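You operate a simulated robot arm through the tools that you are given. There is no shell and no other tool.

You run a simulated robot arm. Do the job below in one go: nothing can be reset, and whatever is moved stays where it is left.

TASK
Shut the tank valve and run the tap dry into the steel cup.
Fine: leave the cup on the sled, back in the middle; spill nothing. Set down upright: steel cup. Where these are worked on the way, their far stop is far enough and under half their travel is too little: bottle sled.

It is judged by the outcome, as a careful person would: the job done as asked, and still so three seconds after it is handed in. It fails if anything else is knocked over, pushed out of place, dropped, spilled or broken.

THE ROBOT
A 6-joint arm with a two-finger parallel gripper, fixed in place. Base frame: the origin is at the foot of the arm, x ahead of it, y to its left, z up; the work surface is at about z = 0.78. Readings come in m, degrees, newtons and seconds.
Its first joint turns from -166.0 to 166.0 degrees. Payload 3.91 kg.
The TCP is the grasp point between the finger pads, 0.03 m short of the fingertips. In the tool frame z runs along the fingers and y along their closing line. Largest opening 0.11 m; finger width 0.02, thickness 0.01; the body of the gripper, 0.048 by 0.112 m, starts 0.055 m behind the TCP.
Orientation is told as [roll, pitch, yaw] about the base's x, y, z axes, in that order, counted from this pose: with the fingers straight down and closing along the base's y, the tool's x points along the base's -x, its y along +y and its z along -z.

THE INTERFACE
- The arm moves only by the tool drive_tool. Its argument "deltas" is a list of rows, each a list of 7 numbers: the shift along the tool's x, y, z in units of 200 mm (1.0 is 200 mm), then the turn, a rotation vector about the tool's x, y, z in units of 60 degrees (1.0 is 60 degrees), then the closure, from 0 (fully open) to 1 (shut). In form: [[tx, ty, tz, wx, wy, wz, jaw], ...]. A call has 1 to 20 rows; each row is the pose to reach, as a shift and turn from the pose commanded when the call began, along the tool's axes at that moment. A call with a number of a shift or a turn outside -1 to 1 is refused whole. Each row takes 0.2 s and may step no farther than 0.05 m and 8.6 degrees from the row before; otherwise, or with a gripper value out of range, the whole call is refused. Where a pose cannot be reached the arm comes as near as it can. A force on the tool above 40 N (or 10 N above the force at the start of the call, whichever is more), or a blocked arm, ends the call early, and 0.2 s more pass. The fingers move at their own pace (about 0.108 m/s each) and stop on an object; they squeeze with about 25 N. The grip force told is the motor's: it shows also when the fingers shut on nothing. Time passes only in rows, and 0.2 s behind the last, so rows that repeat a pose let the fingers close. The reply holds the time, the measured pose of the TCP, the force on the tool along the base axes, the opening and the grip force, in the units named above and with some noise, with the torque about the TCP (base axes, N m) and any sound that the robot's microphone picked up, and new pictures: "show" is both (left out), scene, wrist or none.
- Cameras (640 x 400 px; columns grow to the right, rows downward): "scene" is fixed at [0.0486, -0.5005, 1.5206]; the picture's right is [0.54, -0.84, 0.00], its down [-0.36, -0.23, -0.91] and it looks along [0.76, 0.49, -0.42] (base axes); focal length 353 px, centre (320, 200). "wrist" rides on the gripper at [0.073, 0.017, -0.103] in the tool frame; the picture's right is [-0.23, 0.97, 0.00], its down [-0.76, -0.18, -0.62] and it looks along [-0.61, -0.14, 0.78] (tool axes); focal length 222 px, centre (320, 200). There is no depth. A picture from a camera that has moved, and an enlarged one, comes with that camera's place and axes in the base frame and with its lens.
- inspect(camera, box): a new picture of the part [left, top, right, bottom] of that camera's present view, enlarged. No time passes.
- job_done(): hands the job in; it is judged then, once.

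Places have to be worked out from the pictures, the camera data and where the tool is seen. Open the gripper and draw the arm clear of the work before you hand the job in, unless the task says otherwise.

The tools are called after "Emit:" as a command line: name --pt "numbers of a row" for each row, then --argument value for the rest, lists and objects as JSON in quotes. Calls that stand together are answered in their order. drive_tool: Moves the arm, as the interface text tells. Its arguments: {"type":"object","properties":{"deltas":{"type":"array","items":{"type":"array","items":{"type":"number"}}},"show":{"type":"string","enum":["both","scene","wrist","none"]}},"required":["deltas"]} The other tools are called the same way: inspect (camera, box) takes an enlarged picture of a part of a camera's view; job_done () hands the job in.

At the start:

```text
clock: 0.0
tcp_pos: [0.5812, 0.1135, 1.2581]
tcp_rot: [0.1, 0.0, 0.2]
wrist_force: [0.6, 0.5, -0.1]
wrist_torque: [0.0, -0.02, 0.0]
opening: 0.1101
gripper_force: 0.0
```

scene: 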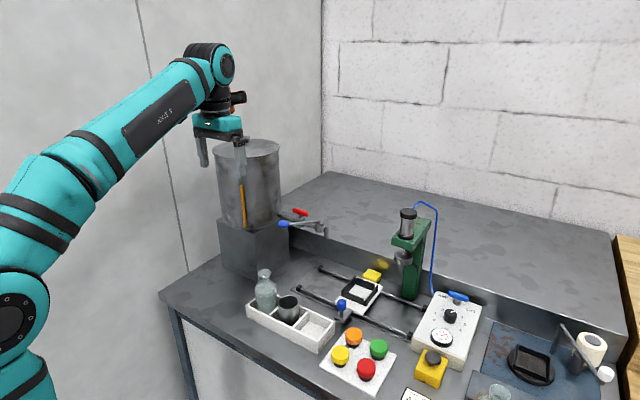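
wrist: 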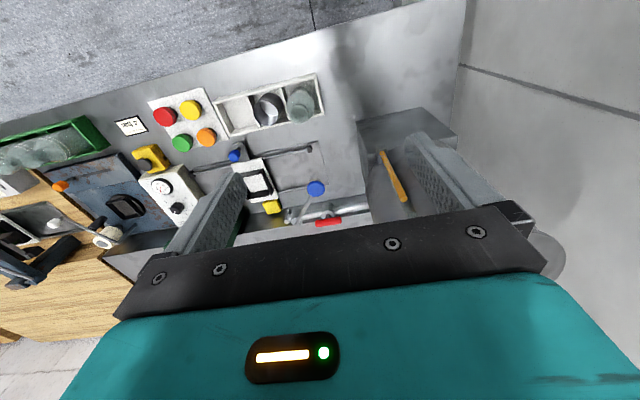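

I'll start by looking closely at the tank, tap, sled and cup area before moving anything.

Emit:
inspect --camera "scene" --box '[200, 130, 360, 230]'

Emit:
inspect --camera "scene" --box '[230, 240, 440, 370]'

Emit:
inspect --camera "scene" --box '[360, 180, 520, 280]'

Emit:
inspect --camera "scene" --box '[380, 270, 640, 400]'

Emit:
inspect --camera "wrist" --box '[130, 60, 390, 230]'

Emit:
inspect --camera "wrist" --box '[0, 100, 240, 280]'

```text
4.00 times, centred on (280, 180) of scene
camera zoom: at [0.0486, -0.5005, 1.5206], right [0.54, -0.84, 0.0], down [-0.36, -0.23, -0.91], along [0.76, 0.49, -0.42], focal length 1413 px, centre (480, 280)
```

zoom: 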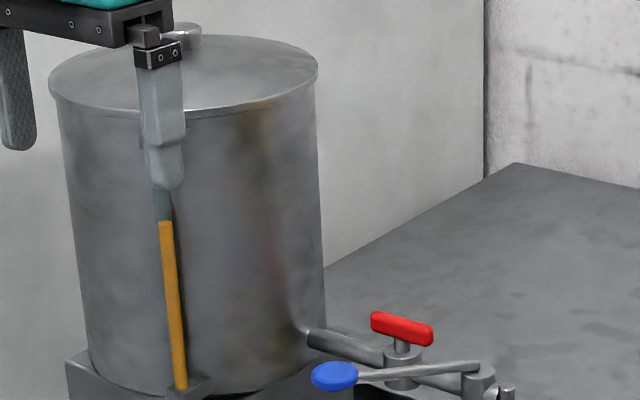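

```text
3.05 times, centred on (335, 305) of scene
camera zoom: at [0.0486, -0.5005, 1.5206], right [0.54, -0.84, 0.0], down [-0.36, -0.23, -0.91], along [0.76, 0.49, -0.42], focal length 1076 px, centre (274, -120)
```

zoom: 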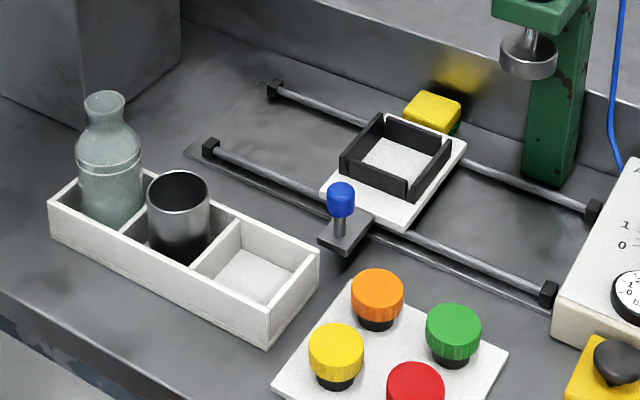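

```text
4.00 times, centred on (440, 230) of scene
camera zoom: at [0.0486, -0.5005, 1.5206], right [0.54, -0.84, 0.0], down [-0.36, -0.23, -0.91], along [0.76, 0.49, -0.42], focal length 1413 px, centre (-160, 80)
```

zoom: 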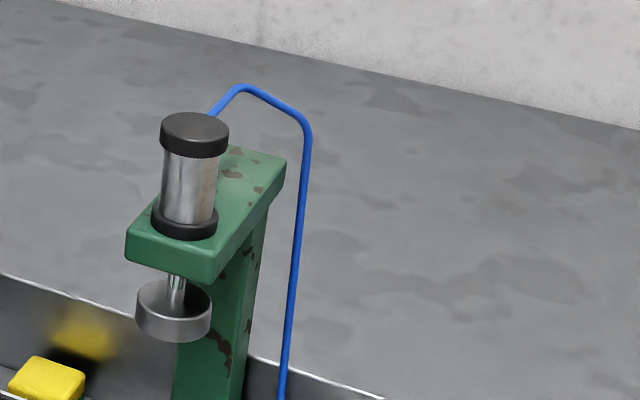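

```text
2.46 times, centred on (510, 335) of scene
camera zoom: at [0.0486, -0.5005, 1.5206], right [0.54, -0.84, 0.0], down [-0.36, -0.23, -0.91], along [0.76, 0.49, -0.42], focal length 870 px, centre (-148, -132)
```

zoom: 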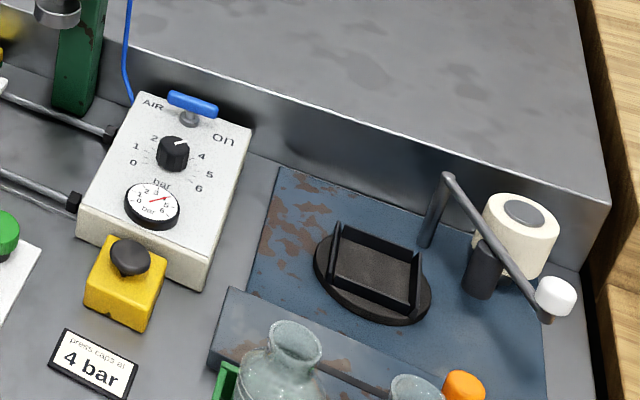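

```text
2.35 times, centred on (260, 145) of wrist
camera zoom: at [0.5102, 0.1328, 1.3614], right [0.23, 0.97, 0.0], down [0.76, -0.18, 0.62], along [0.61, -0.14, -0.78], focal length 523 px, centre (461, 329)
```

zoom: 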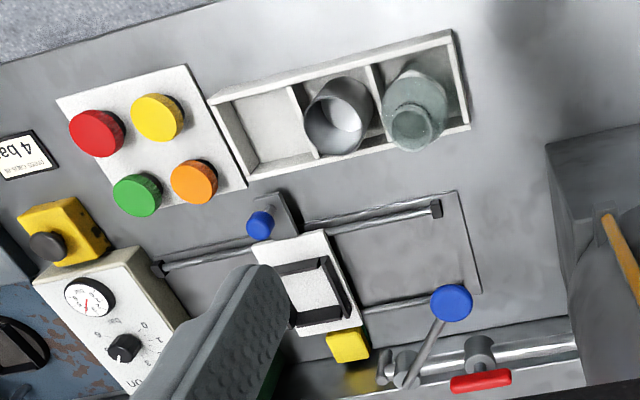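

```text
2.22 times, centred on (120, 190) of wrist
camera zoom: at [0.5102, 0.1328, 1.3614], right [0.23, 0.97, 0.0], down [0.76, -0.18, 0.62], along [0.61, -0.14, -0.78], focal length 494 px, centre (764, 222)
```

zoom: 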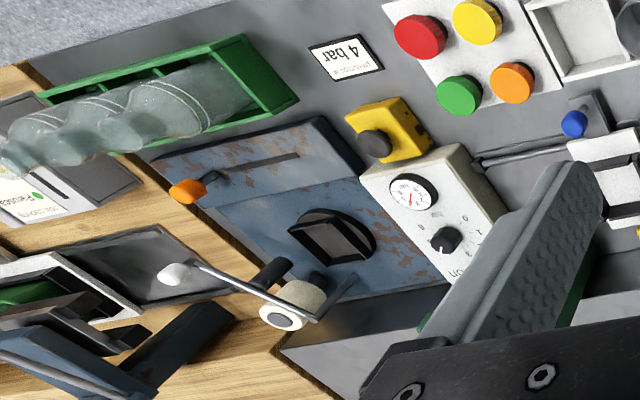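

The tank stands at about y > 0.17. The red valve handle is near (0.83, 0.077, 1.03), lying along the pipe, so I take it as open. The blue tap lever's knob is near (0.74, 0.07, 1.03), the sled near (0.825, -0.14) and the cup near (0.635, -0.013). I'll move away from the tank and start yawing so the fingers can straddle the red handle.

Emit:
drive_tool --pt "-0.08 -0.08 0 0 0 -0.14 0" --pt "-0.17 -0.15 0 0 0 -0.28 0" --pt "-0.25 -0.23 0 0 0 -0.42 0" --pt "-0.34 -0.31 0 0 0 -0.56 0" --pt "-0.42 -0.39 0 0 0 -0.7 0" --pt "-0.5 -0.47 0 0 0 -0.84 0" --pt "-0.6 -0.55 0 0 0 -0.98 0"

```text
clock: 1.6
tcp_pos: [0.7025, 0.0064, 1.2598]
tcp_rot: [0.0, 0.0, 59.0]
wrist_force: [-0.8, 0.8, 0.3]
wrist_torque: [-0.01, -0.05, 0.0]
opening: 0.1098
gripper_force: 0.0
camera wrist: at [0.6516, -0.0455, 1.3613], right [-0.72, 0.7, 0.0], down [0.54, 0.56, 0.62], along [0.43, 0.45, -0.78], focal length 222 px, centre (320, 200)
```

scene: 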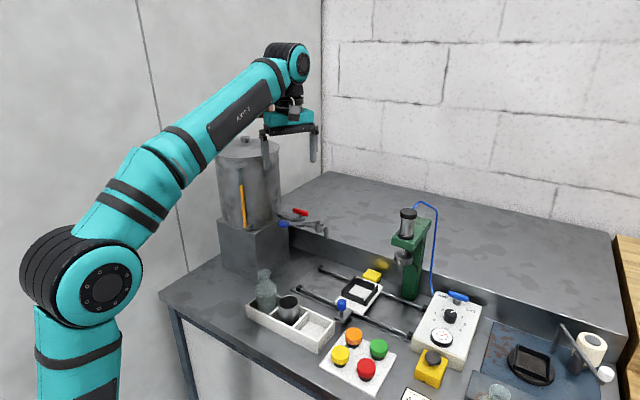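
wrist: 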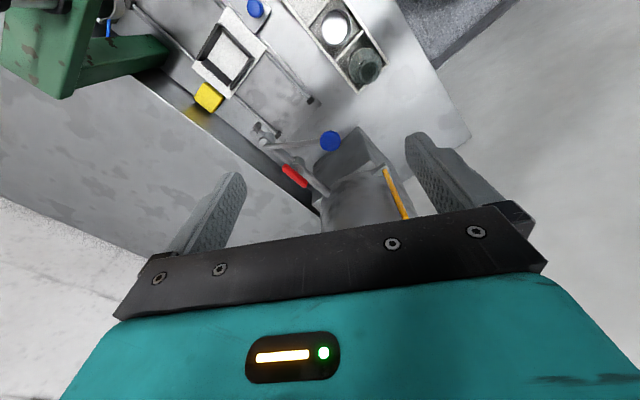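

The tap and valve are now in clear view of the wrist camera. I'll zoom in to refine their positions.

Emit:
inspect --camera "wrist" --box '[220, 90, 380, 220]'

Emit:
inspect --camera "scene" --box '[260, 195, 350, 250]'

Emit:
inspect --camera "wrist" --box '[180, 0, 400, 140]'

```text
3.08 times, centred on (300, 155) of wrist
camera zoom: at [0.6516, -0.0455, 1.3613], right [-0.72, 0.7, 0.0], down [0.54, 0.56, 0.62], along [0.43, 0.45, -0.78], focal length 684 px, centre (382, 338)
```

zoom: 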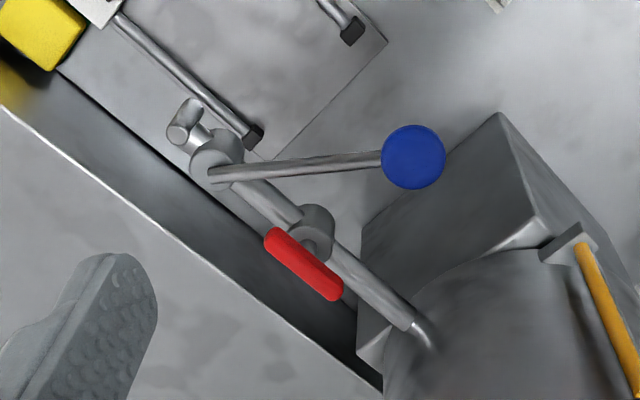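

```text
7.11 times, centred on (305, 222) of scene
camera zoom: at [0.0486, -0.5005, 1.5206], right [0.54, -0.84, 0.0], down [-0.36, -0.23, -0.91], along [0.76, 0.49, -0.42], focal length 2512 px, centre (427, 40)
```

zoom: 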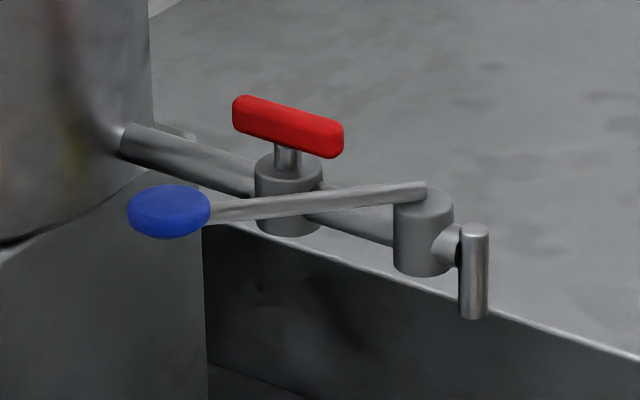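

```text
2.86 times, centred on (290, 70) of wrist
camera zoom: at [0.6516, -0.0455, 1.3613], right [-0.72, 0.7, 0.0], down [0.54, 0.56, 0.62], along [0.43, 0.45, -0.78], focal length 635 px, centre (406, 571)
```

zoom: 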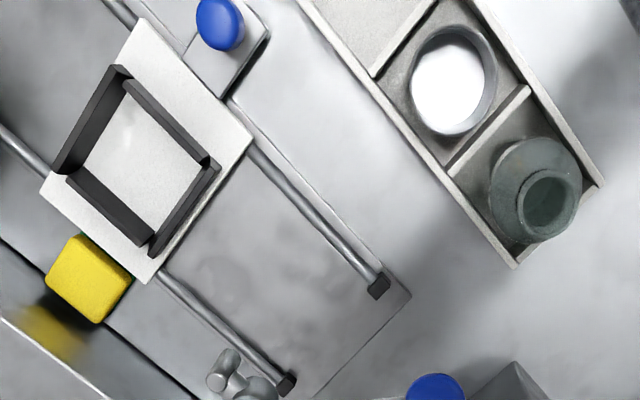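

Handle centre works out at about (0.831, 0.076, 1.028), with the spout outlet near (0.835, -0.017, 0.96) and the sled holder centre near (0.827, -0.14). I'll finish the yaw to 90° and move above the red handle.

Emit:
drive_tool --pt "-0.1 -0.06 0.05 0 0 -0.1 0" --pt "-0.2 -0.12 0.1 0 0 -0.2 0" --pt "-0.31 -0.18 0.15 0 0 -0.3 0" --pt "-0.42 -0.25 0.25 0 0 -0.4 0" --pt "-0.52 -0.31 0.35 0 0 -0.5167 0" --pt "-0.629 -0.371 0.45 0 0 -0.5167 0" --pt "-0.629 -0.371 0.545 0 0 -0.5167 0"

```text
clock: 3.2
tcp_pos: [0.8313, 0.0759, 1.1516]
tcp_rot: [0.0, -0.1, 89.8]
wrist_force: [0.5, 0.1, 0.1]
wrist_torque: [0.0, 0.0, 0.03]
opening: 0.1098
gripper_force: 0.0
camera wrist: at [0.815, 0.004, 1.2545], right [-0.97, 0.23, 0.0], down [0.18, 0.76, 0.62], along [0.14, 0.61, -0.78], focal length 222 px, centre (320, 200)
```

scene: 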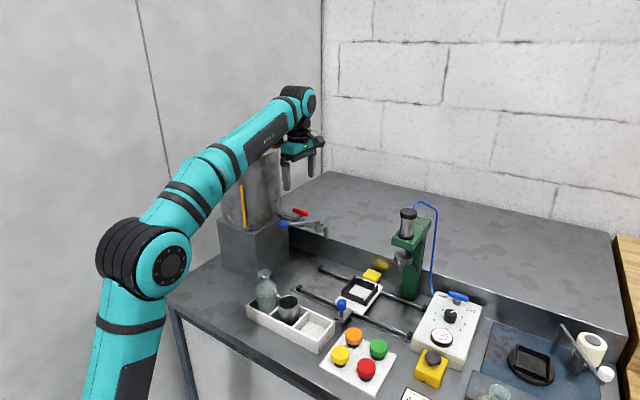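
wrist: 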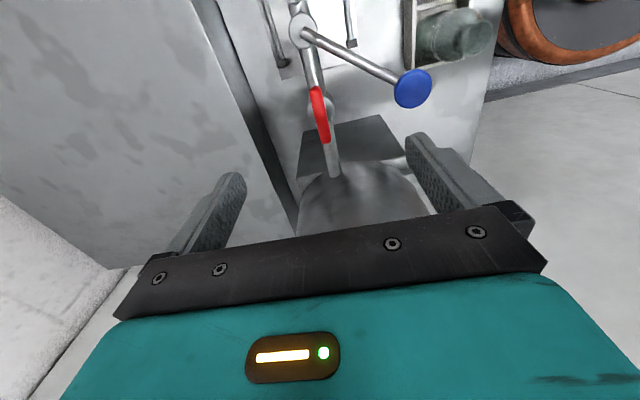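

The handle sits between the fingers as planned. I'll zoom in to check its centre before descending.

Emit:
inspect --camera "wrist" --box '[260, 0, 440, 190]'

Emit:
inspect --camera "scene" --box '[250, 80, 350, 240]'

```text
2.11 times, centred on (350, 95) of wrist
camera zoom: at [0.815, 0.004, 1.2545], right [-0.97, 0.23, 0.0], down [0.18, 0.76, 0.62], along [0.14, 0.61, -0.78], focal length 468 px, centre (257, 421)
```

zoom: 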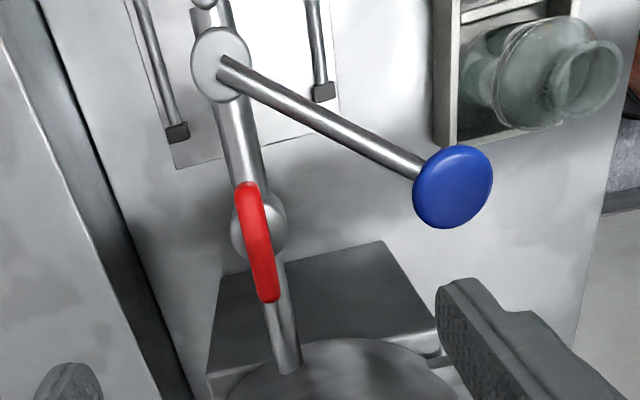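

```text
2.50 times, centred on (300, 160) of scene
camera zoom: at [0.0486, -0.5005, 1.5206], right [0.54, -0.84, 0.0], down [-0.36, -0.23, -0.91], along [0.76, 0.49, -0.42], focal length 883 px, centre (370, 300)
```

zoom: 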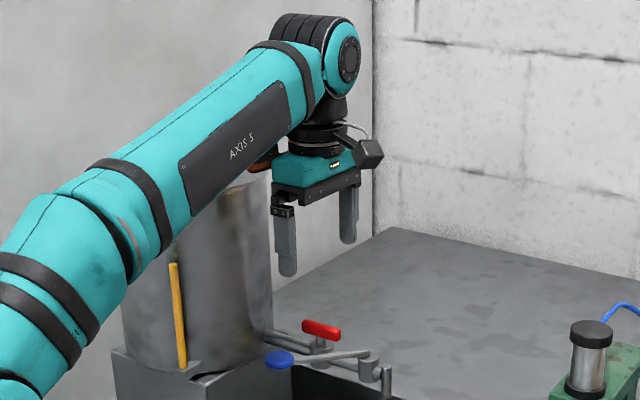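

The handle is centred under the TCP. I'll descend to about z = 1.046, keeping the fingertips just above the valve body.

Emit:
drive_tool --pt "0 0 0.13 0 0 0 0" --pt "0 0 0.26 0 0 0 0" --pt "0 0 0.37 0 0 0 0" --pt "0 0 0.46 0 0 0 0" --pt "0 0 0.52 0 0 0 0"

```text
clock: 3.7
tcp_pos: [0.8294, 0.0779, 1.1202]
tcp_rot: [-0.4, -0.3, 89.6]
wrist_force: [1.4, -1.1, 5.2]
wrist_torque: [0.52, 0.34, -0.07]
opening: 0.11
gripper_force: 0.0
stopped in row 2: the force on the tool passed its limit at 83 N (the readings are from after the stop); the commanded pose is now the measured one
camera wrist: at [0.8132, 0.0048, 1.2228], right [-0.97, 0.23, -0.01], down [0.18, 0.76, 0.63], along [0.15, 0.61, -0.78], focal length 222 px, centre (320, 200)
```

scene: 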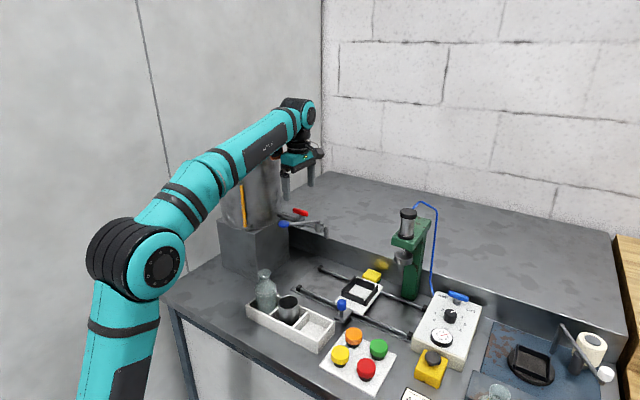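
wrist: 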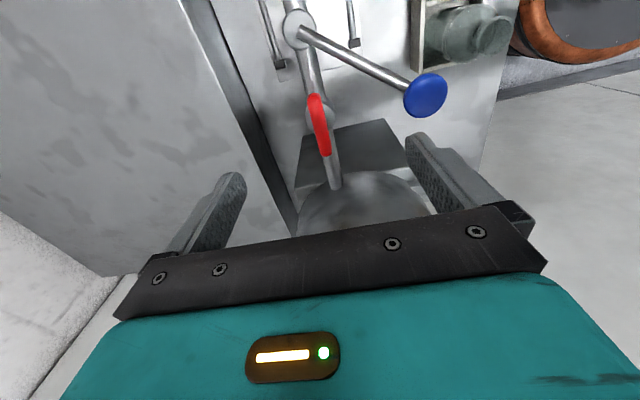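

Something behind the gripper touched the tank rim: the torque points to a contact near y ≈ 0.15, z ≈ 1.25. I'll back straight up and look at the clearances.

Emit:
inspect --camera "scene" --box '[220, 80, 350, 240]'

Emit:
drive_tool --pt "0 0 -0.15 0 0 0 0" --pt "0 0 -0.3 0 0 0 0" --pt "0 0 -0.45 0 0 0 0"

Emit:
inspect --camera "scene" --box '[220, 80, 350, 240]'

```text
2.50 times, centred on (285, 160) of scene
camera zoom: at [0.0486, -0.5005, 1.5206], right [0.54, -0.84, 0.0], down [-0.36, -0.23, -0.91], along [0.76, 0.49, -0.42], focal length 883 px, centre (408, 300)
```

zoom: 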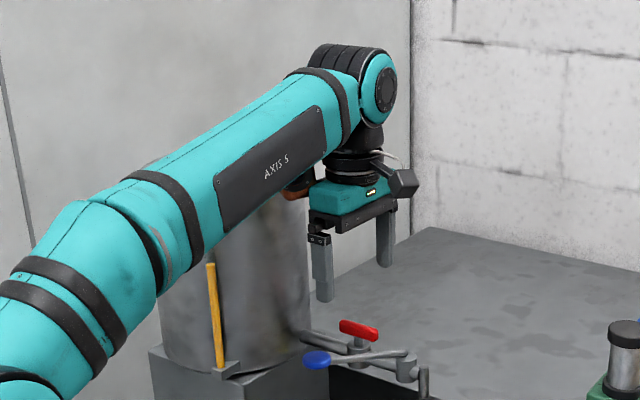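

```text
clock: 4.5
tcp_pos: [0.8297, 0.076, 1.2108]
tcp_rot: [-0.4, -0.3, 89.6]
wrist_force: [-0.5, -0.2, 0.6]
wrist_torque: [0.02, -0.05, 0.02]
opening: 0.1099
gripper_force: 0.2
camera wrist: at [0.812, 0.0045, 1.3133], right [-0.97, 0.23, -0.01], down [0.18, 0.76, 0.63], along [0.15, 0.61, -0.78], focal length 222 px, centre (320, 200)
```

scene: 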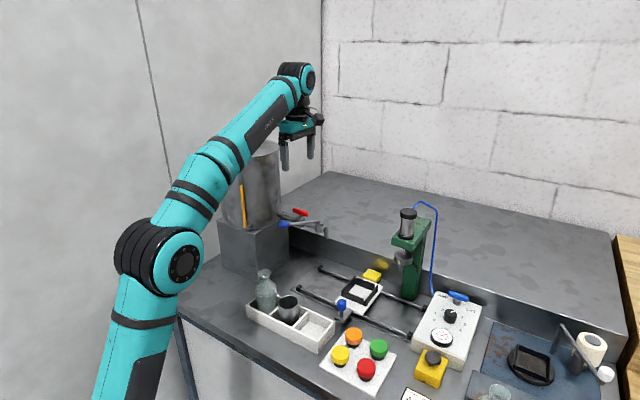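
wrist: 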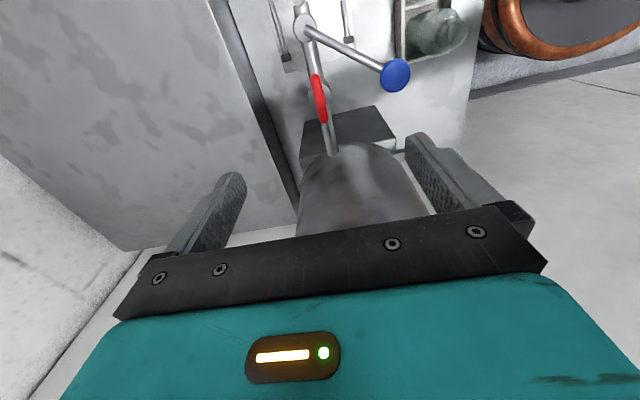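

```text
2.50 times, centred on (285, 160) of scene
camera zoom: at [0.0486, -0.5005, 1.5206], right [0.54, -0.84, 0.0], down [-0.36, -0.23, -0.91], along [0.76, 0.49, -0.42], focal length 883 px, centre (408, 300)
```

zoom: 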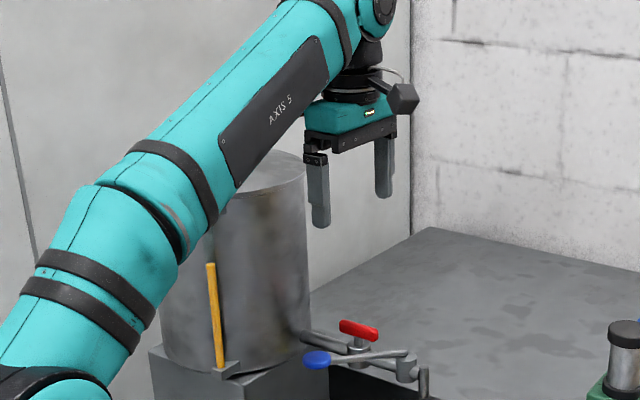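

The tank is unmoved and the contact has cleared. I'll lean the gripper body about 25° away from the tank, towards -y, with the fingers still straddling the handle, and go to a pre-grasp point along that slanted approach.

Emit:
drive_tool --pt "0.1 0 0 0 -0.139 0 0" --pt "0.2 0 0.05 0 -0.278 0 0" --pt "0.255 -0.006 0.15 0 -0.417 0 0" --pt "0.255 -0.006 0.26 0 -0.417 0 0" --pt "0.255 -0.006 0.37 0 -0.417 0 0"

Emit:
inspect --camera "scene" --box '[240, 80, 370, 240]'

Emit:
inspect --camera "wrist" --box '[220, 0, 440, 220]'

```text
clock: 5.7
tcp_pos: [0.8313, 0.0238, 1.1345]
tcp_rot: [-0.4, -25.2, 89.9]
wrist_force: [-0.3, -0.7, 0.5]
wrist_torque: [0.0, -0.02, -0.02]
opening: 0.11
gripper_force: 0.1
camera wrist: at [0.8145, -0.0842, 1.1977], right [-0.97, 0.21, 0.09], down [0.17, 0.42, 0.89], along [0.15, 0.88, -0.45], focal length 222 px, centre (320, 200)
```

scene: 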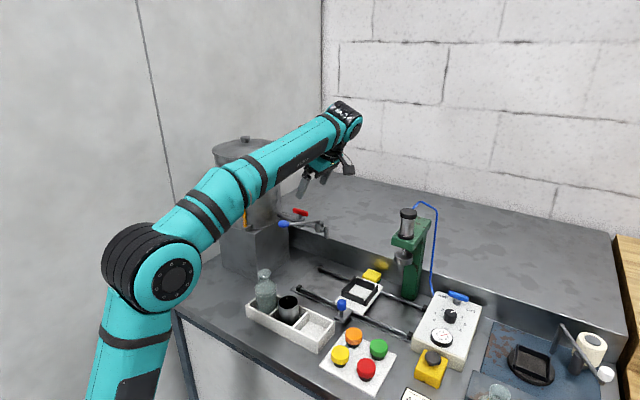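
wrist: 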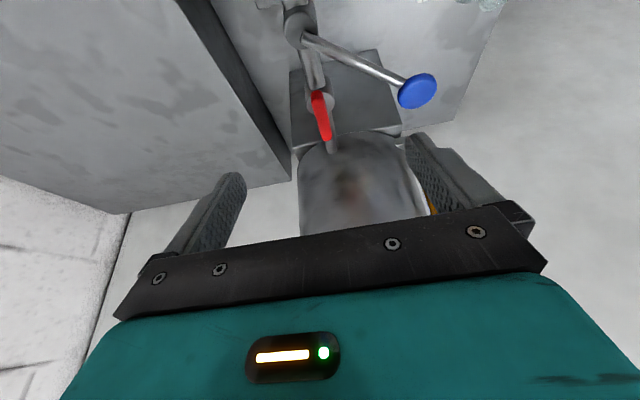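

```text
2.50 times, centred on (305, 160) of scene
camera zoom: at [0.0486, -0.5005, 1.5206], right [0.54, -0.84, 0.0], down [-0.36, -0.23, -0.91], along [0.76, 0.49, -0.42], focal length 883 px, centre (358, 300)
```

zoom: 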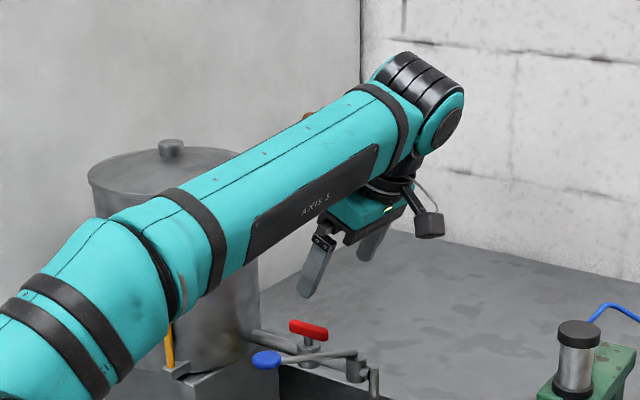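

```text
1.82 times, centred on (330, 110) of wrist
camera zoom: at [0.8145, -0.0842, 1.1977], right [-0.97, 0.21, 0.09], down [0.17, 0.42, 0.89], along [0.15, 0.88, -0.45], focal length 404 px, centre (302, 364)
```

zoom: 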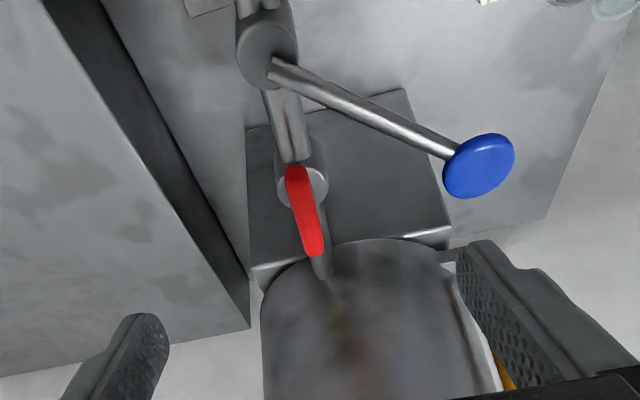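

The approach is clear, but the open left finger would pass close to the blue knob. I'll narrow the fingers to about 0.05 m, then slide down the slanted axis onto the handle.

Emit:
drive_tool --pt "0 0 0 0 0 0 0.55" --pt "0 0 0.05 0 0 0 0.55" --pt "0 0 0.15 0 0 0 0.55" --pt "0 0 0.25 0 0 0 0.55" --pt "-0.004 0 0.34 0 0 0 0.55" --pt "-0.007 0 0.42 0 0 0 0.55" --pt "-0.007 0 0.49 0 0 0 0.55"

Emit:
inspect --camera "scene" --box '[260, 160, 350, 250]'

Emit:
inspect --camera "wrist" --box '[220, 50, 440, 250]'

```text
clock: 7.3
tcp_pos: [0.8319, 0.0677, 1.0488]
tcp_rot: [-0.5, -25.2, 89.9]
wrist_force: [0.2, -0.3, 0.5]
wrist_torque: [0.0, 0.01, 0.02]
opening: 0.0494
gripper_force: 0.1
camera wrist: at [0.8155, -0.0402, 1.1111], right [-0.97, 0.21, 0.09], down [0.17, 0.42, 0.89], along [0.15, 0.88, -0.45], focal length 222 px, centre (320, 200)
```

scene: 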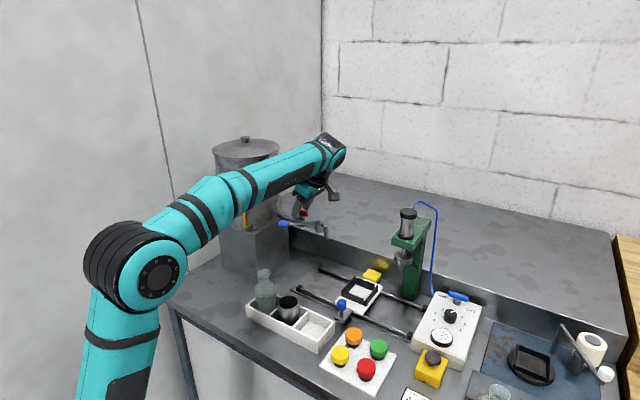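
wrist: 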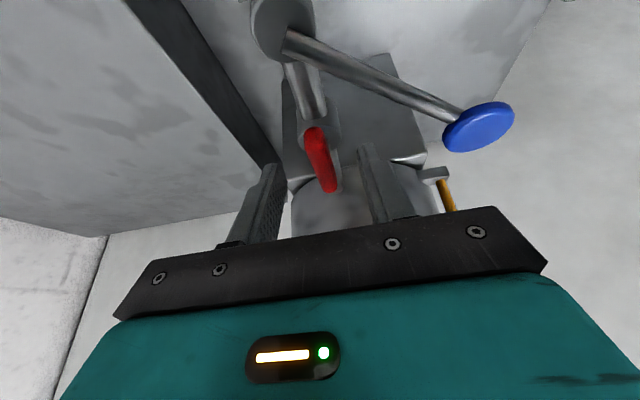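

```text
4.44 times, centred on (305, 205) of scene
camera zoom: at [0.0486, -0.5005, 1.5206], right [0.54, -0.84, 0.0], down [-0.36, -0.23, -0.91], along [0.76, 0.49, -0.42], focal length 1570 px, centre (387, 178)
```

zoom: 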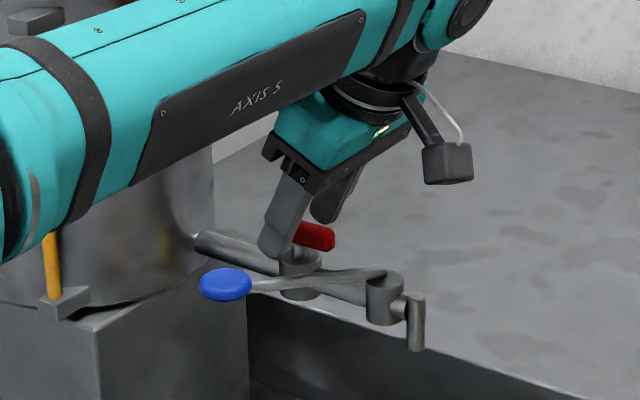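

```text
2.00 times, centred on (330, 150) of wrist
camera zoom: at [0.8155, -0.0402, 1.1111], right [-0.97, 0.21, 0.09], down [0.17, 0.42, 0.89], along [0.15, 0.88, -0.45], focal length 444 px, centre (300, 300)
```

zoom: 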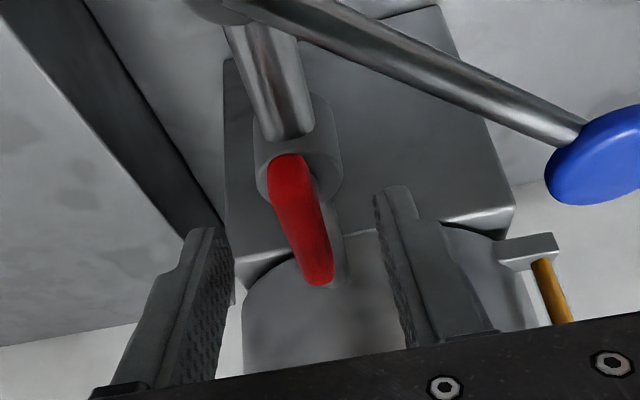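

The handle lies centred between the fingertips. Closing on it now.

Emit:
drive_tool --pt "0 0 0.01 0 0 0 0.8" --pt "0 0 0.01 0 0 0 1" --pt "0 0 0.01 0 0 0 1" --pt "0 0 0.01 0 0 0 1" --show "wrist"

```text
clock: 8.5
tcp_pos: [0.8302, 0.0705, 1.0477]
tcp_rot: [-0.2, -25.2, 89.9]
wrist_force: [-20.0, -0.9, -0.2]
wrist_torque: [0.24, 0.91, 0.17]
opening: 0.0118
gripper_force: 45.4
stopped in row 4: the force on the tool passed its limit at 41 N (the readings are from after the stop); the commanded pose is now the measured one
camera wrist: at [0.8135, -0.0387, 1.1094], right [-0.97, 0.21, 0.09], down [0.18, 0.42, 0.89], along [0.15, 0.88, -0.45], focal length 222 px, centre (320, 200)
```

wrist: 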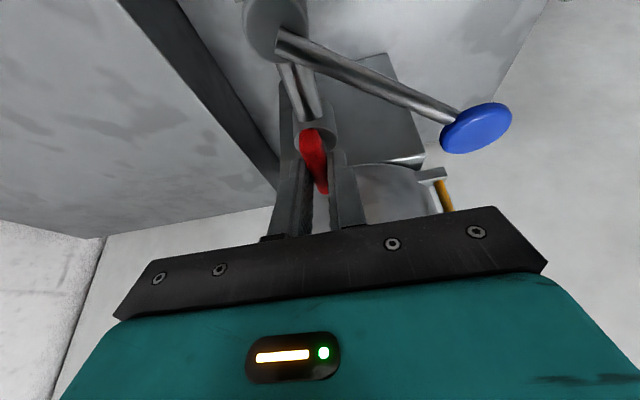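

The grip is on, with the opening at 0.0118. I'll try turning clockwise about the vertical axis by 16° and watch the torque.

Emit:
drive_tool --pt "0 0.008 0 0 0 0 1" --pt "0 0.01 0 0.0284 0 0.0603 1" --pt "0 0.011 0 0.0568 0 0.1207 1" --pt "-0.0005 0.0125 0 0.0852 0 0.181 1" --pt "-0.0008 0.014 0 0.1136 0 0.2413 1" --show "wrist"

```text
clock: 9.7
tcp_pos: [0.8283, 0.0696, 1.0476]
tcp_rot: [-0.2, -25.4, 73.8]
wrist_force: [-1.4, -1.8, 12.2]
wrist_torque: [0.26, 0.63, 0.03]
opening: 0.0116
gripper_force: 44.5
camera wrist: at [0.7821, -0.0293, 1.1088], right [-0.88, 0.47, 0.09], down [0.28, 0.36, 0.89], along [0.39, 0.81, -0.45], focal length 222 px, centre (320, 200)
```

wrist: 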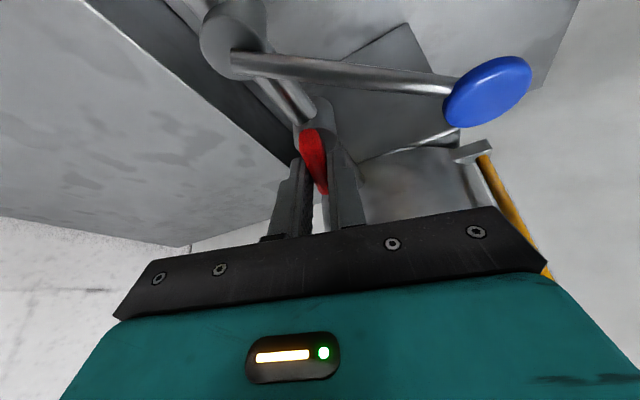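

The handle turns with little resistance. I'll continue another 48° the same way.

Emit:
drive_tool --pt "0 0.003 0 0.0568 0 0.1207 1" --pt "-0.0008 0.0062 0.0004 0.1136 0 0.2413 1" --pt "-0.0018 0.0092 0.0008 0.1704 0 0.362 1" --pt "-0.0031 0.0119 0.0015 0.2272 0 0.4827 1" --pt "-0.0048 0.0145 0.0022 0.284 0 0.6033 1" --pt "-0.0067 0.0167 0.0032 0.3408 0 0.724 1"

```text
clock: 11.1
tcp_pos: [0.8247, 0.0723, 1.0472]
tcp_rot: [-0.2, -25.6, 25.7]
wrist_force: [6.6, 8.5, 17.4]
wrist_torque: [0.37, 0.12, -0.06]
opening: 0.012
gripper_force: 45.3
camera wrist: at [0.7197, 0.0417, 1.1083], right [-0.24, 0.97, 0.1], down [0.45, 0.02, 0.89], along [0.86, 0.25, -0.44], focal length 222 px, centre (320, 200)
```

scene: 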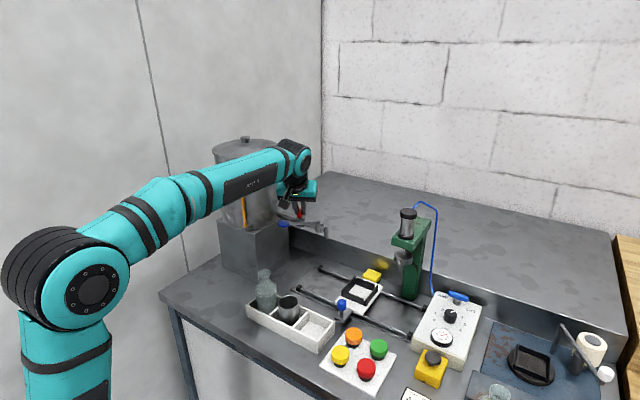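
wrist: 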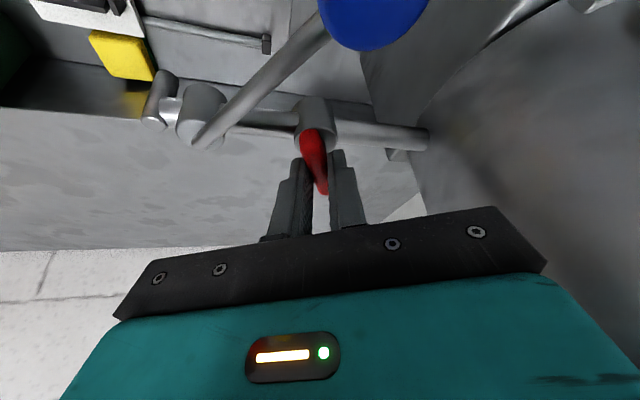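

About 64° turned so far. I'll continue to the full 90° with a slight lift, since the tool is being pushed upward.

Emit:
drive_tool --pt "-0.002 0.003 -0.004 0.0568 0 0.1207 1" --pt "-0.0028 0.0062 -0.005 0.1136 0 0.2413 1" --pt "-0.0038 0.0092 -0.005 0.1704 0 0.362 1" --pt "-0.004 0.01 -0.005 0.1825 0 0.3877 1"

Emit:
inspect --camera "wrist" --box '[220, 50, 440, 250]'

```text
clock: 12.1
tcp_pos: [0.824, 0.0747, 1.0469]
tcp_rot: [0.0, -25.4, 0.0]
wrist_force: [3.1, 7.3, -6.2]
wrist_torque: [0.21, -1.32, 0.12]
opening: 0.0116
gripper_force: 45.1
camera wrist: at [0.7158, 0.0933, 1.1086], right [0.21, 0.97, 0.1], down [0.42, -0.18, 0.89], along [0.88, -0.14, -0.45], focal length 222 px, centre (320, 200)
```

scene: 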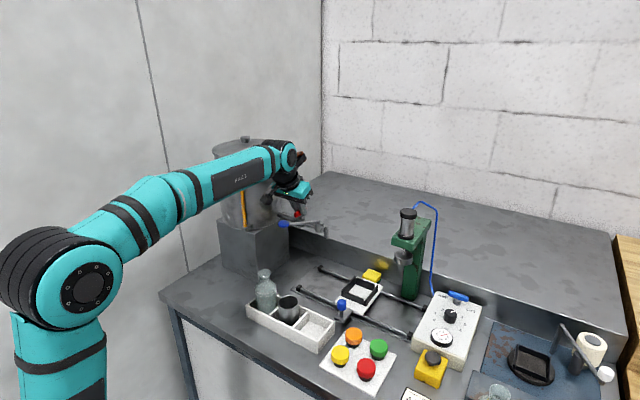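
wrist: 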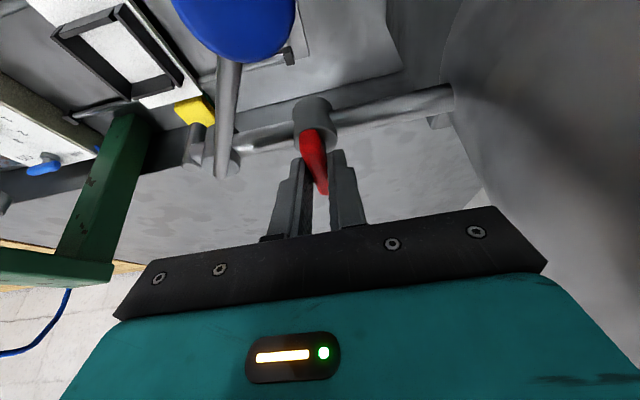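

```text
2.00 times, centred on (330, 150) of wrist
camera zoom: at [0.7158, 0.0933, 1.1086], right [0.21, 0.97, 0.1], down [0.42, -0.18, 0.89], along [0.88, -0.14, -0.45], focal length 444 px, centre (300, 300)
```

zoom: 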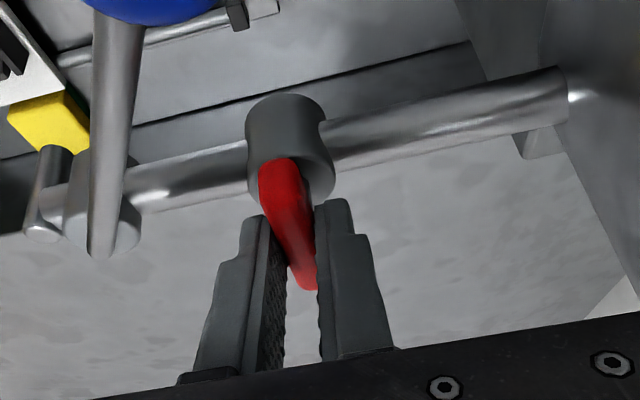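

The handle is now square across the pipe. I'll nudge a few degrees further to feel for the closed stop.

Emit:
drive_tool --pt "-0.001 0.001 0 0.0213 0 0.0453 1" --pt "-0.002 0.002 0 0.0426 0 0.0905 1" --show "wrist"

```text
clock: 12.7
tcp_pos: [0.8234, 0.0751, 1.0462]
tcp_rot: [0.1, -25.3, -6.0]
wrist_force: [-19.1, 15.8, -18.9]
wrist_torque: [2.11, -0.87, 2.37]
opening: 0.0137
gripper_force: 44.8
camera wrist: at [0.7183, 0.1052, 1.1089], right [0.31, 0.95, 0.1], down [0.4, -0.22, 0.89], along [0.86, -0.23, -0.45], focal length 222 px, centre (320, 200)
```

wrist: 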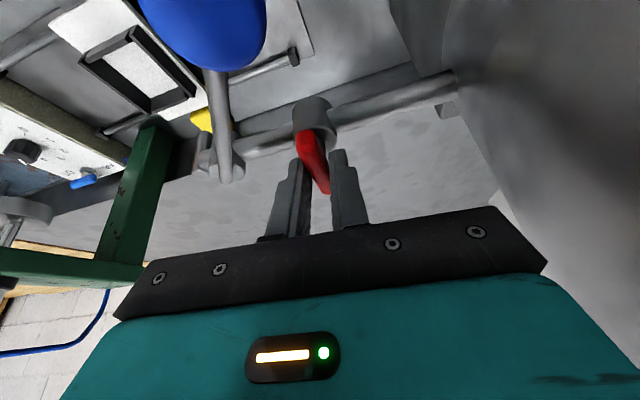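

Torque rose to 2.4 N m at the stop, so the valve is fully shut. I'll turn back to relieve the load, open the fingers and retract along the tool axis.

Emit:
drive_tool --pt "0.001 -0.001 0 -0.0213 0 -0.0453 1" --pt "0.001 -0.002 0 -0.0426 0 -0.0905 1" --pt "0.001 -0.002 0 -0.0426 0 -0.0905 0.55" --pt "0.001 -0.002 0 -0.0426 0 -0.0905 0.5" --pt "0.001 -0.002 -0.1 -0.0426 0 -0.0905 0.5" --pt "0.001 -0.002 -0.3 -0.0426 0 -0.0905 0.5" --pt "0.001 -0.002 -0.5 -0.0426 0 -0.0905 0.5"

Emit:
inspect --camera "scene" --box '[260, 180, 350, 250]'

Emit:
inspect --camera "wrist" --box '[0, 0, 480, 220]'

```text
clock: 14.3
tcp_pos: [0.7828, 0.0748, 1.1392]
tcp_rot: [0.1, -25.6, 0.1]
wrist_force: [0.1, 0.6, -0.2]
wrist_torque: [-0.03, 0.03, 0.01]
opening: 0.0551
gripper_force: 0.1
camera wrist: at [0.674, 0.0929, 1.2011], right [0.2, 0.97, 0.1], down [0.42, -0.18, 0.89], along [0.88, -0.14, -0.45], focal length 222 px, centre (320, 200)
```

scene: 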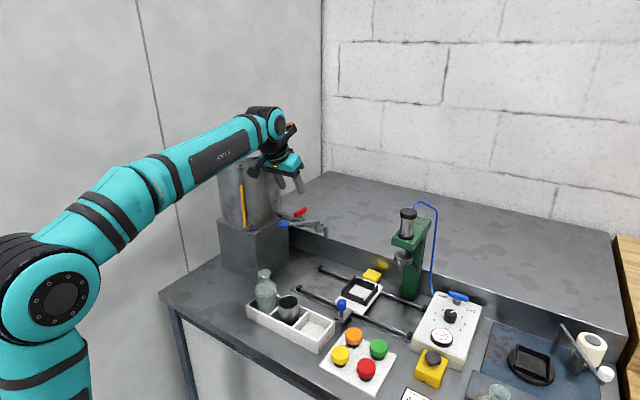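
wrist: 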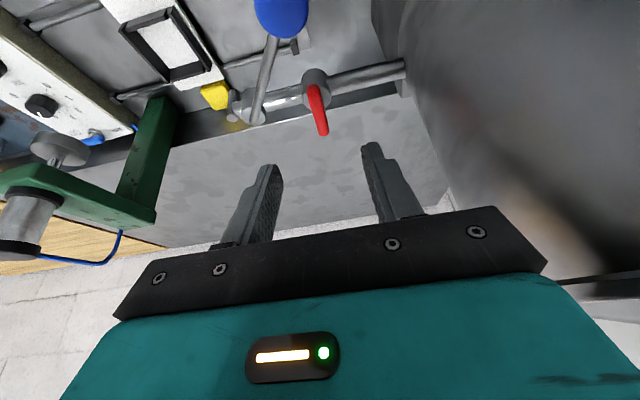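

```text
5.71 times, centred on (305, 215) of scene
camera zoom: at [0.0486, -0.5005, 1.5206], right [0.54, -0.84, 0.0], down [-0.36, -0.23, -0.91], along [0.76, 0.49, -0.42], focal length 2018 px, centre (406, 114)
```

zoom: 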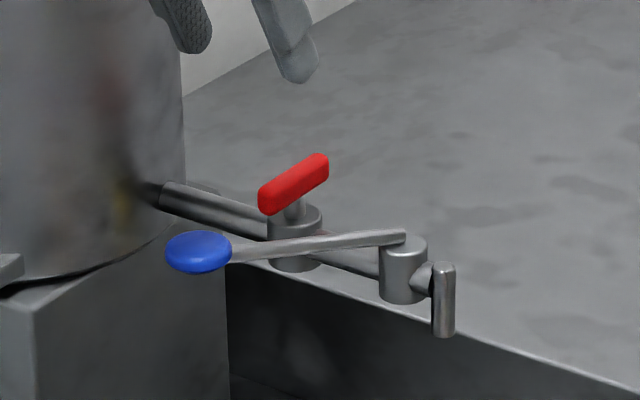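

```text
1.33 times, centred on (240, 110) of wrist
camera zoom: at [0.674, 0.0929, 1.2011], right [0.2, 0.97, 0.1], down [0.42, -0.18, 0.89], along [0.88, -0.14, -0.45], focal length 296 px, centre (427, 320)
```

zoom: 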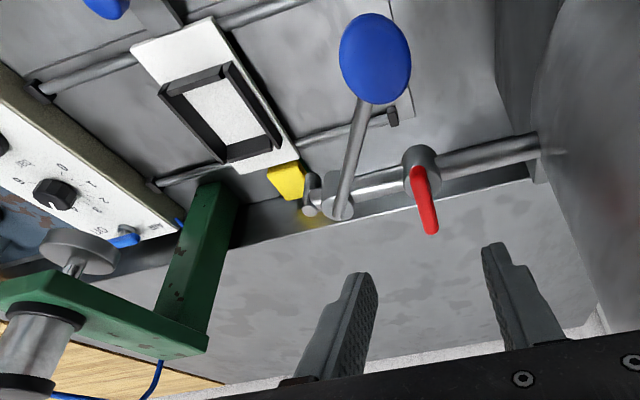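

The valve is shut, with the red handle across the pipe. Next I'll move clear of the tank, straighten the tool and head toward the cup.

Emit:
drive_tool --pt "0.06 -0.12 -0.114 0 0.06 0 0.2" --pt "0.12 -0.24 -0.227 0 0.18 0 0" --pt "0.18 -0.36 -0.34 0 0.31 0 0" --pt "0.243 -0.475 -0.454 0 0.427 0 0" --show "none"

```text
clock: 15.3
tcp_pos: [0.6985, -0.0158, 1.1999]
tcp_rot: [0.0, 0.2, 0.1]
wrist_force: [-0.6, 0.1, 1.4]
wrist_torque: [-0.01, 0.0, 0.0]
opening: 0.1098
gripper_force: 0.2
```

The tool is straight and clear. I'll yaw to 90° over the cup so the fingers close along x, with the camera on the side away from the bottle.

Emit:
drive_tool --pt "0.05 0 0.03 0 0 -0.14 0" --pt "0.1 0 0.06 0 0 -0.28 0" --pt "0.15 0 0.1 0 0 -0.42 0" --pt "0.2 0 0.14 0 0 -0.56 0" --pt "0.25 0 0.18 0 0 -0.7 0" --pt "0.3 0 0.22 0 0 -0.84 0" --pt "0.3125 0 0.25 0 0 -0.98 0" --show "none"

Emit:
drive_tool --pt "0 0 0 0 0 -0.13 0" --pt "0 0 0 0 0 -0.26 0" --pt "0 0 0 0 0 -0.39 0" --pt "0 0 0 0 0 -0.52 0"

Emit:
inspect --camera "wrist" --box '[200, 0, 440, 220]'

Emit:
inspect --camera "scene" --box '[220, 160, 400, 360]'

```text
clock: 16.9
tcp_pos: [0.6366, -0.0158, 1.1501]
tcp_rot: [0.0, 0.2, 59.0]
wrist_force: [-0.4, -1.0, 0.1]
wrist_torque: [0.0, -0.02, -0.01]
opening: 0.1099
gripper_force: 0.1
```

```text
clock: 17.9
tcp_pos: [0.6376, -0.0155, 1.1503]
tcp_rot: [0.2, 0.1, 90.0]
wrist_force: [-0.1, 0.1, 0.2]
wrist_torque: [0.01, -0.01, -0.03]
opening: 0.1101
gripper_force: 0.0
camera wrist: at [0.6217, -0.0878, 1.2524], right [-0.97, 0.22, 0.0], down [0.18, 0.76, 0.62], along [0.14, 0.61, -0.78], focal length 222 px, centre (320, 200)
```

scene: 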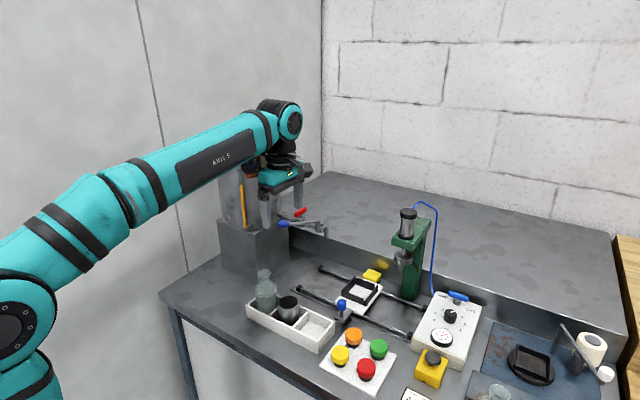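
wrist: 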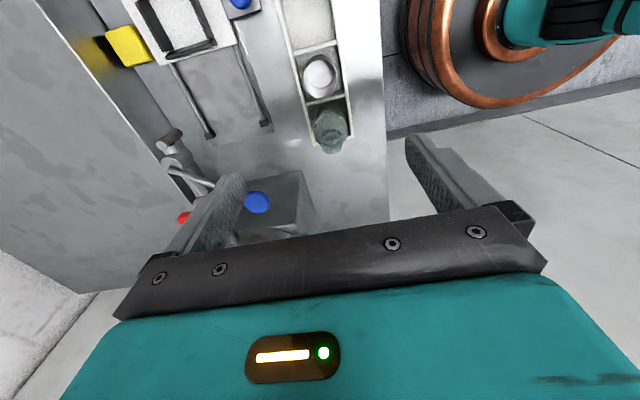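

```text
1.82 times, centred on (320, 110) of wrist
camera zoom: at [0.6217, -0.0878, 1.2524], right [-0.97, 0.22, 0.0], down [0.18, 0.76, 0.62], along [0.14, 0.61, -0.78], focal length 404 px, centre (320, 364)
```

zoom: 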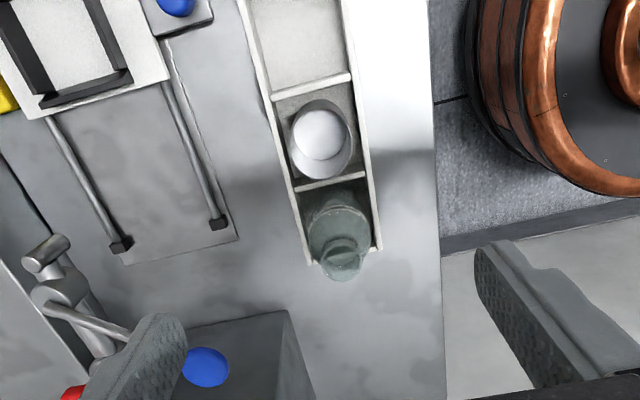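

```text
2.00 times, centred on (310, 260) of scene
camera zoom: at [0.0486, -0.5005, 1.5206], right [0.54, -0.84, 0.0], down [-0.36, -0.23, -0.91], along [0.76, 0.49, -0.42], focal length 706 px, centre (340, 80)
```

zoom: 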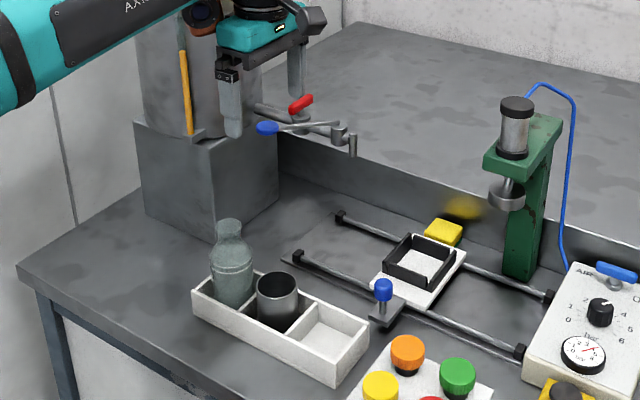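

The cup rim appears at about (0.635, -0.021, 0.855). I'll zoom in further to confirm it.

Emit:
inspect --camera "wrist" --box '[280, 20, 370, 170]'

Emit:
inspect --camera "scene" --box '[240, 260, 340, 360]'

Emit:
inspect --camera "scene" --box '[320, 250, 410, 330]'

```text
2.67 times, centred on (325, 95) of wrist
camera zoom: at [0.6217, -0.0878, 1.2524], right [-0.97, 0.22, 0.0], down [0.18, 0.76, 0.62], along [0.14, 0.61, -0.78], focal length 592 px, centre (307, 480)
```

zoom: 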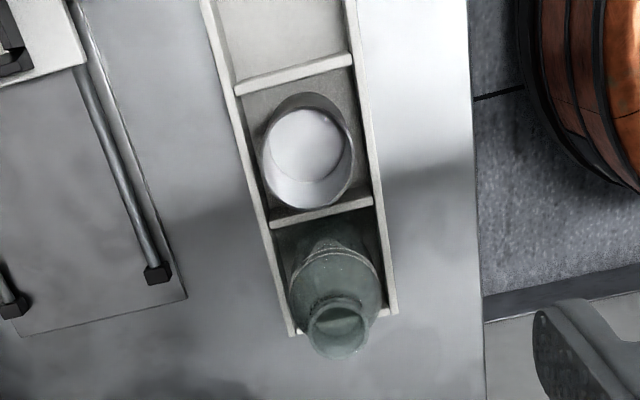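

```text
4.00 times, centred on (290, 310) of scene
camera zoom: at [0.0486, -0.5005, 1.5206], right [0.54, -0.84, 0.0], down [-0.36, -0.23, -0.91], along [0.76, 0.49, -0.42], focal length 1413 px, centre (440, -240)
```

zoom: 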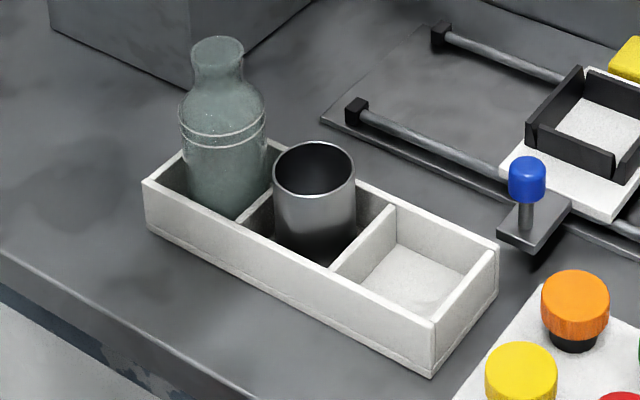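

```text
5.00 times, centred on (365, 290) of scene
camera zoom: at [0.0486, -0.5005, 1.5206], right [0.54, -0.84, 0.0], down [-0.36, -0.23, -0.91], along [0.76, 0.49, -0.42], focal length 1766 px, centre (95, -250)
```

zoom: 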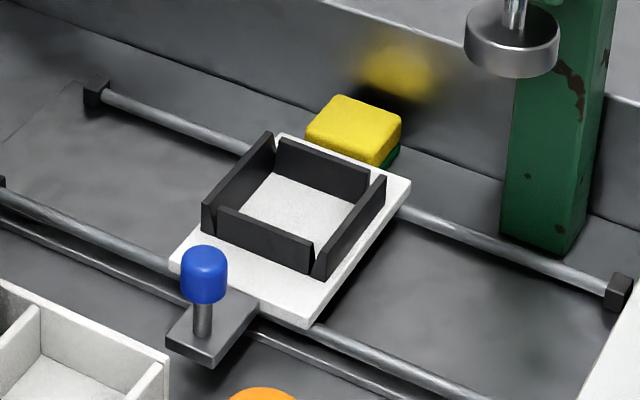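

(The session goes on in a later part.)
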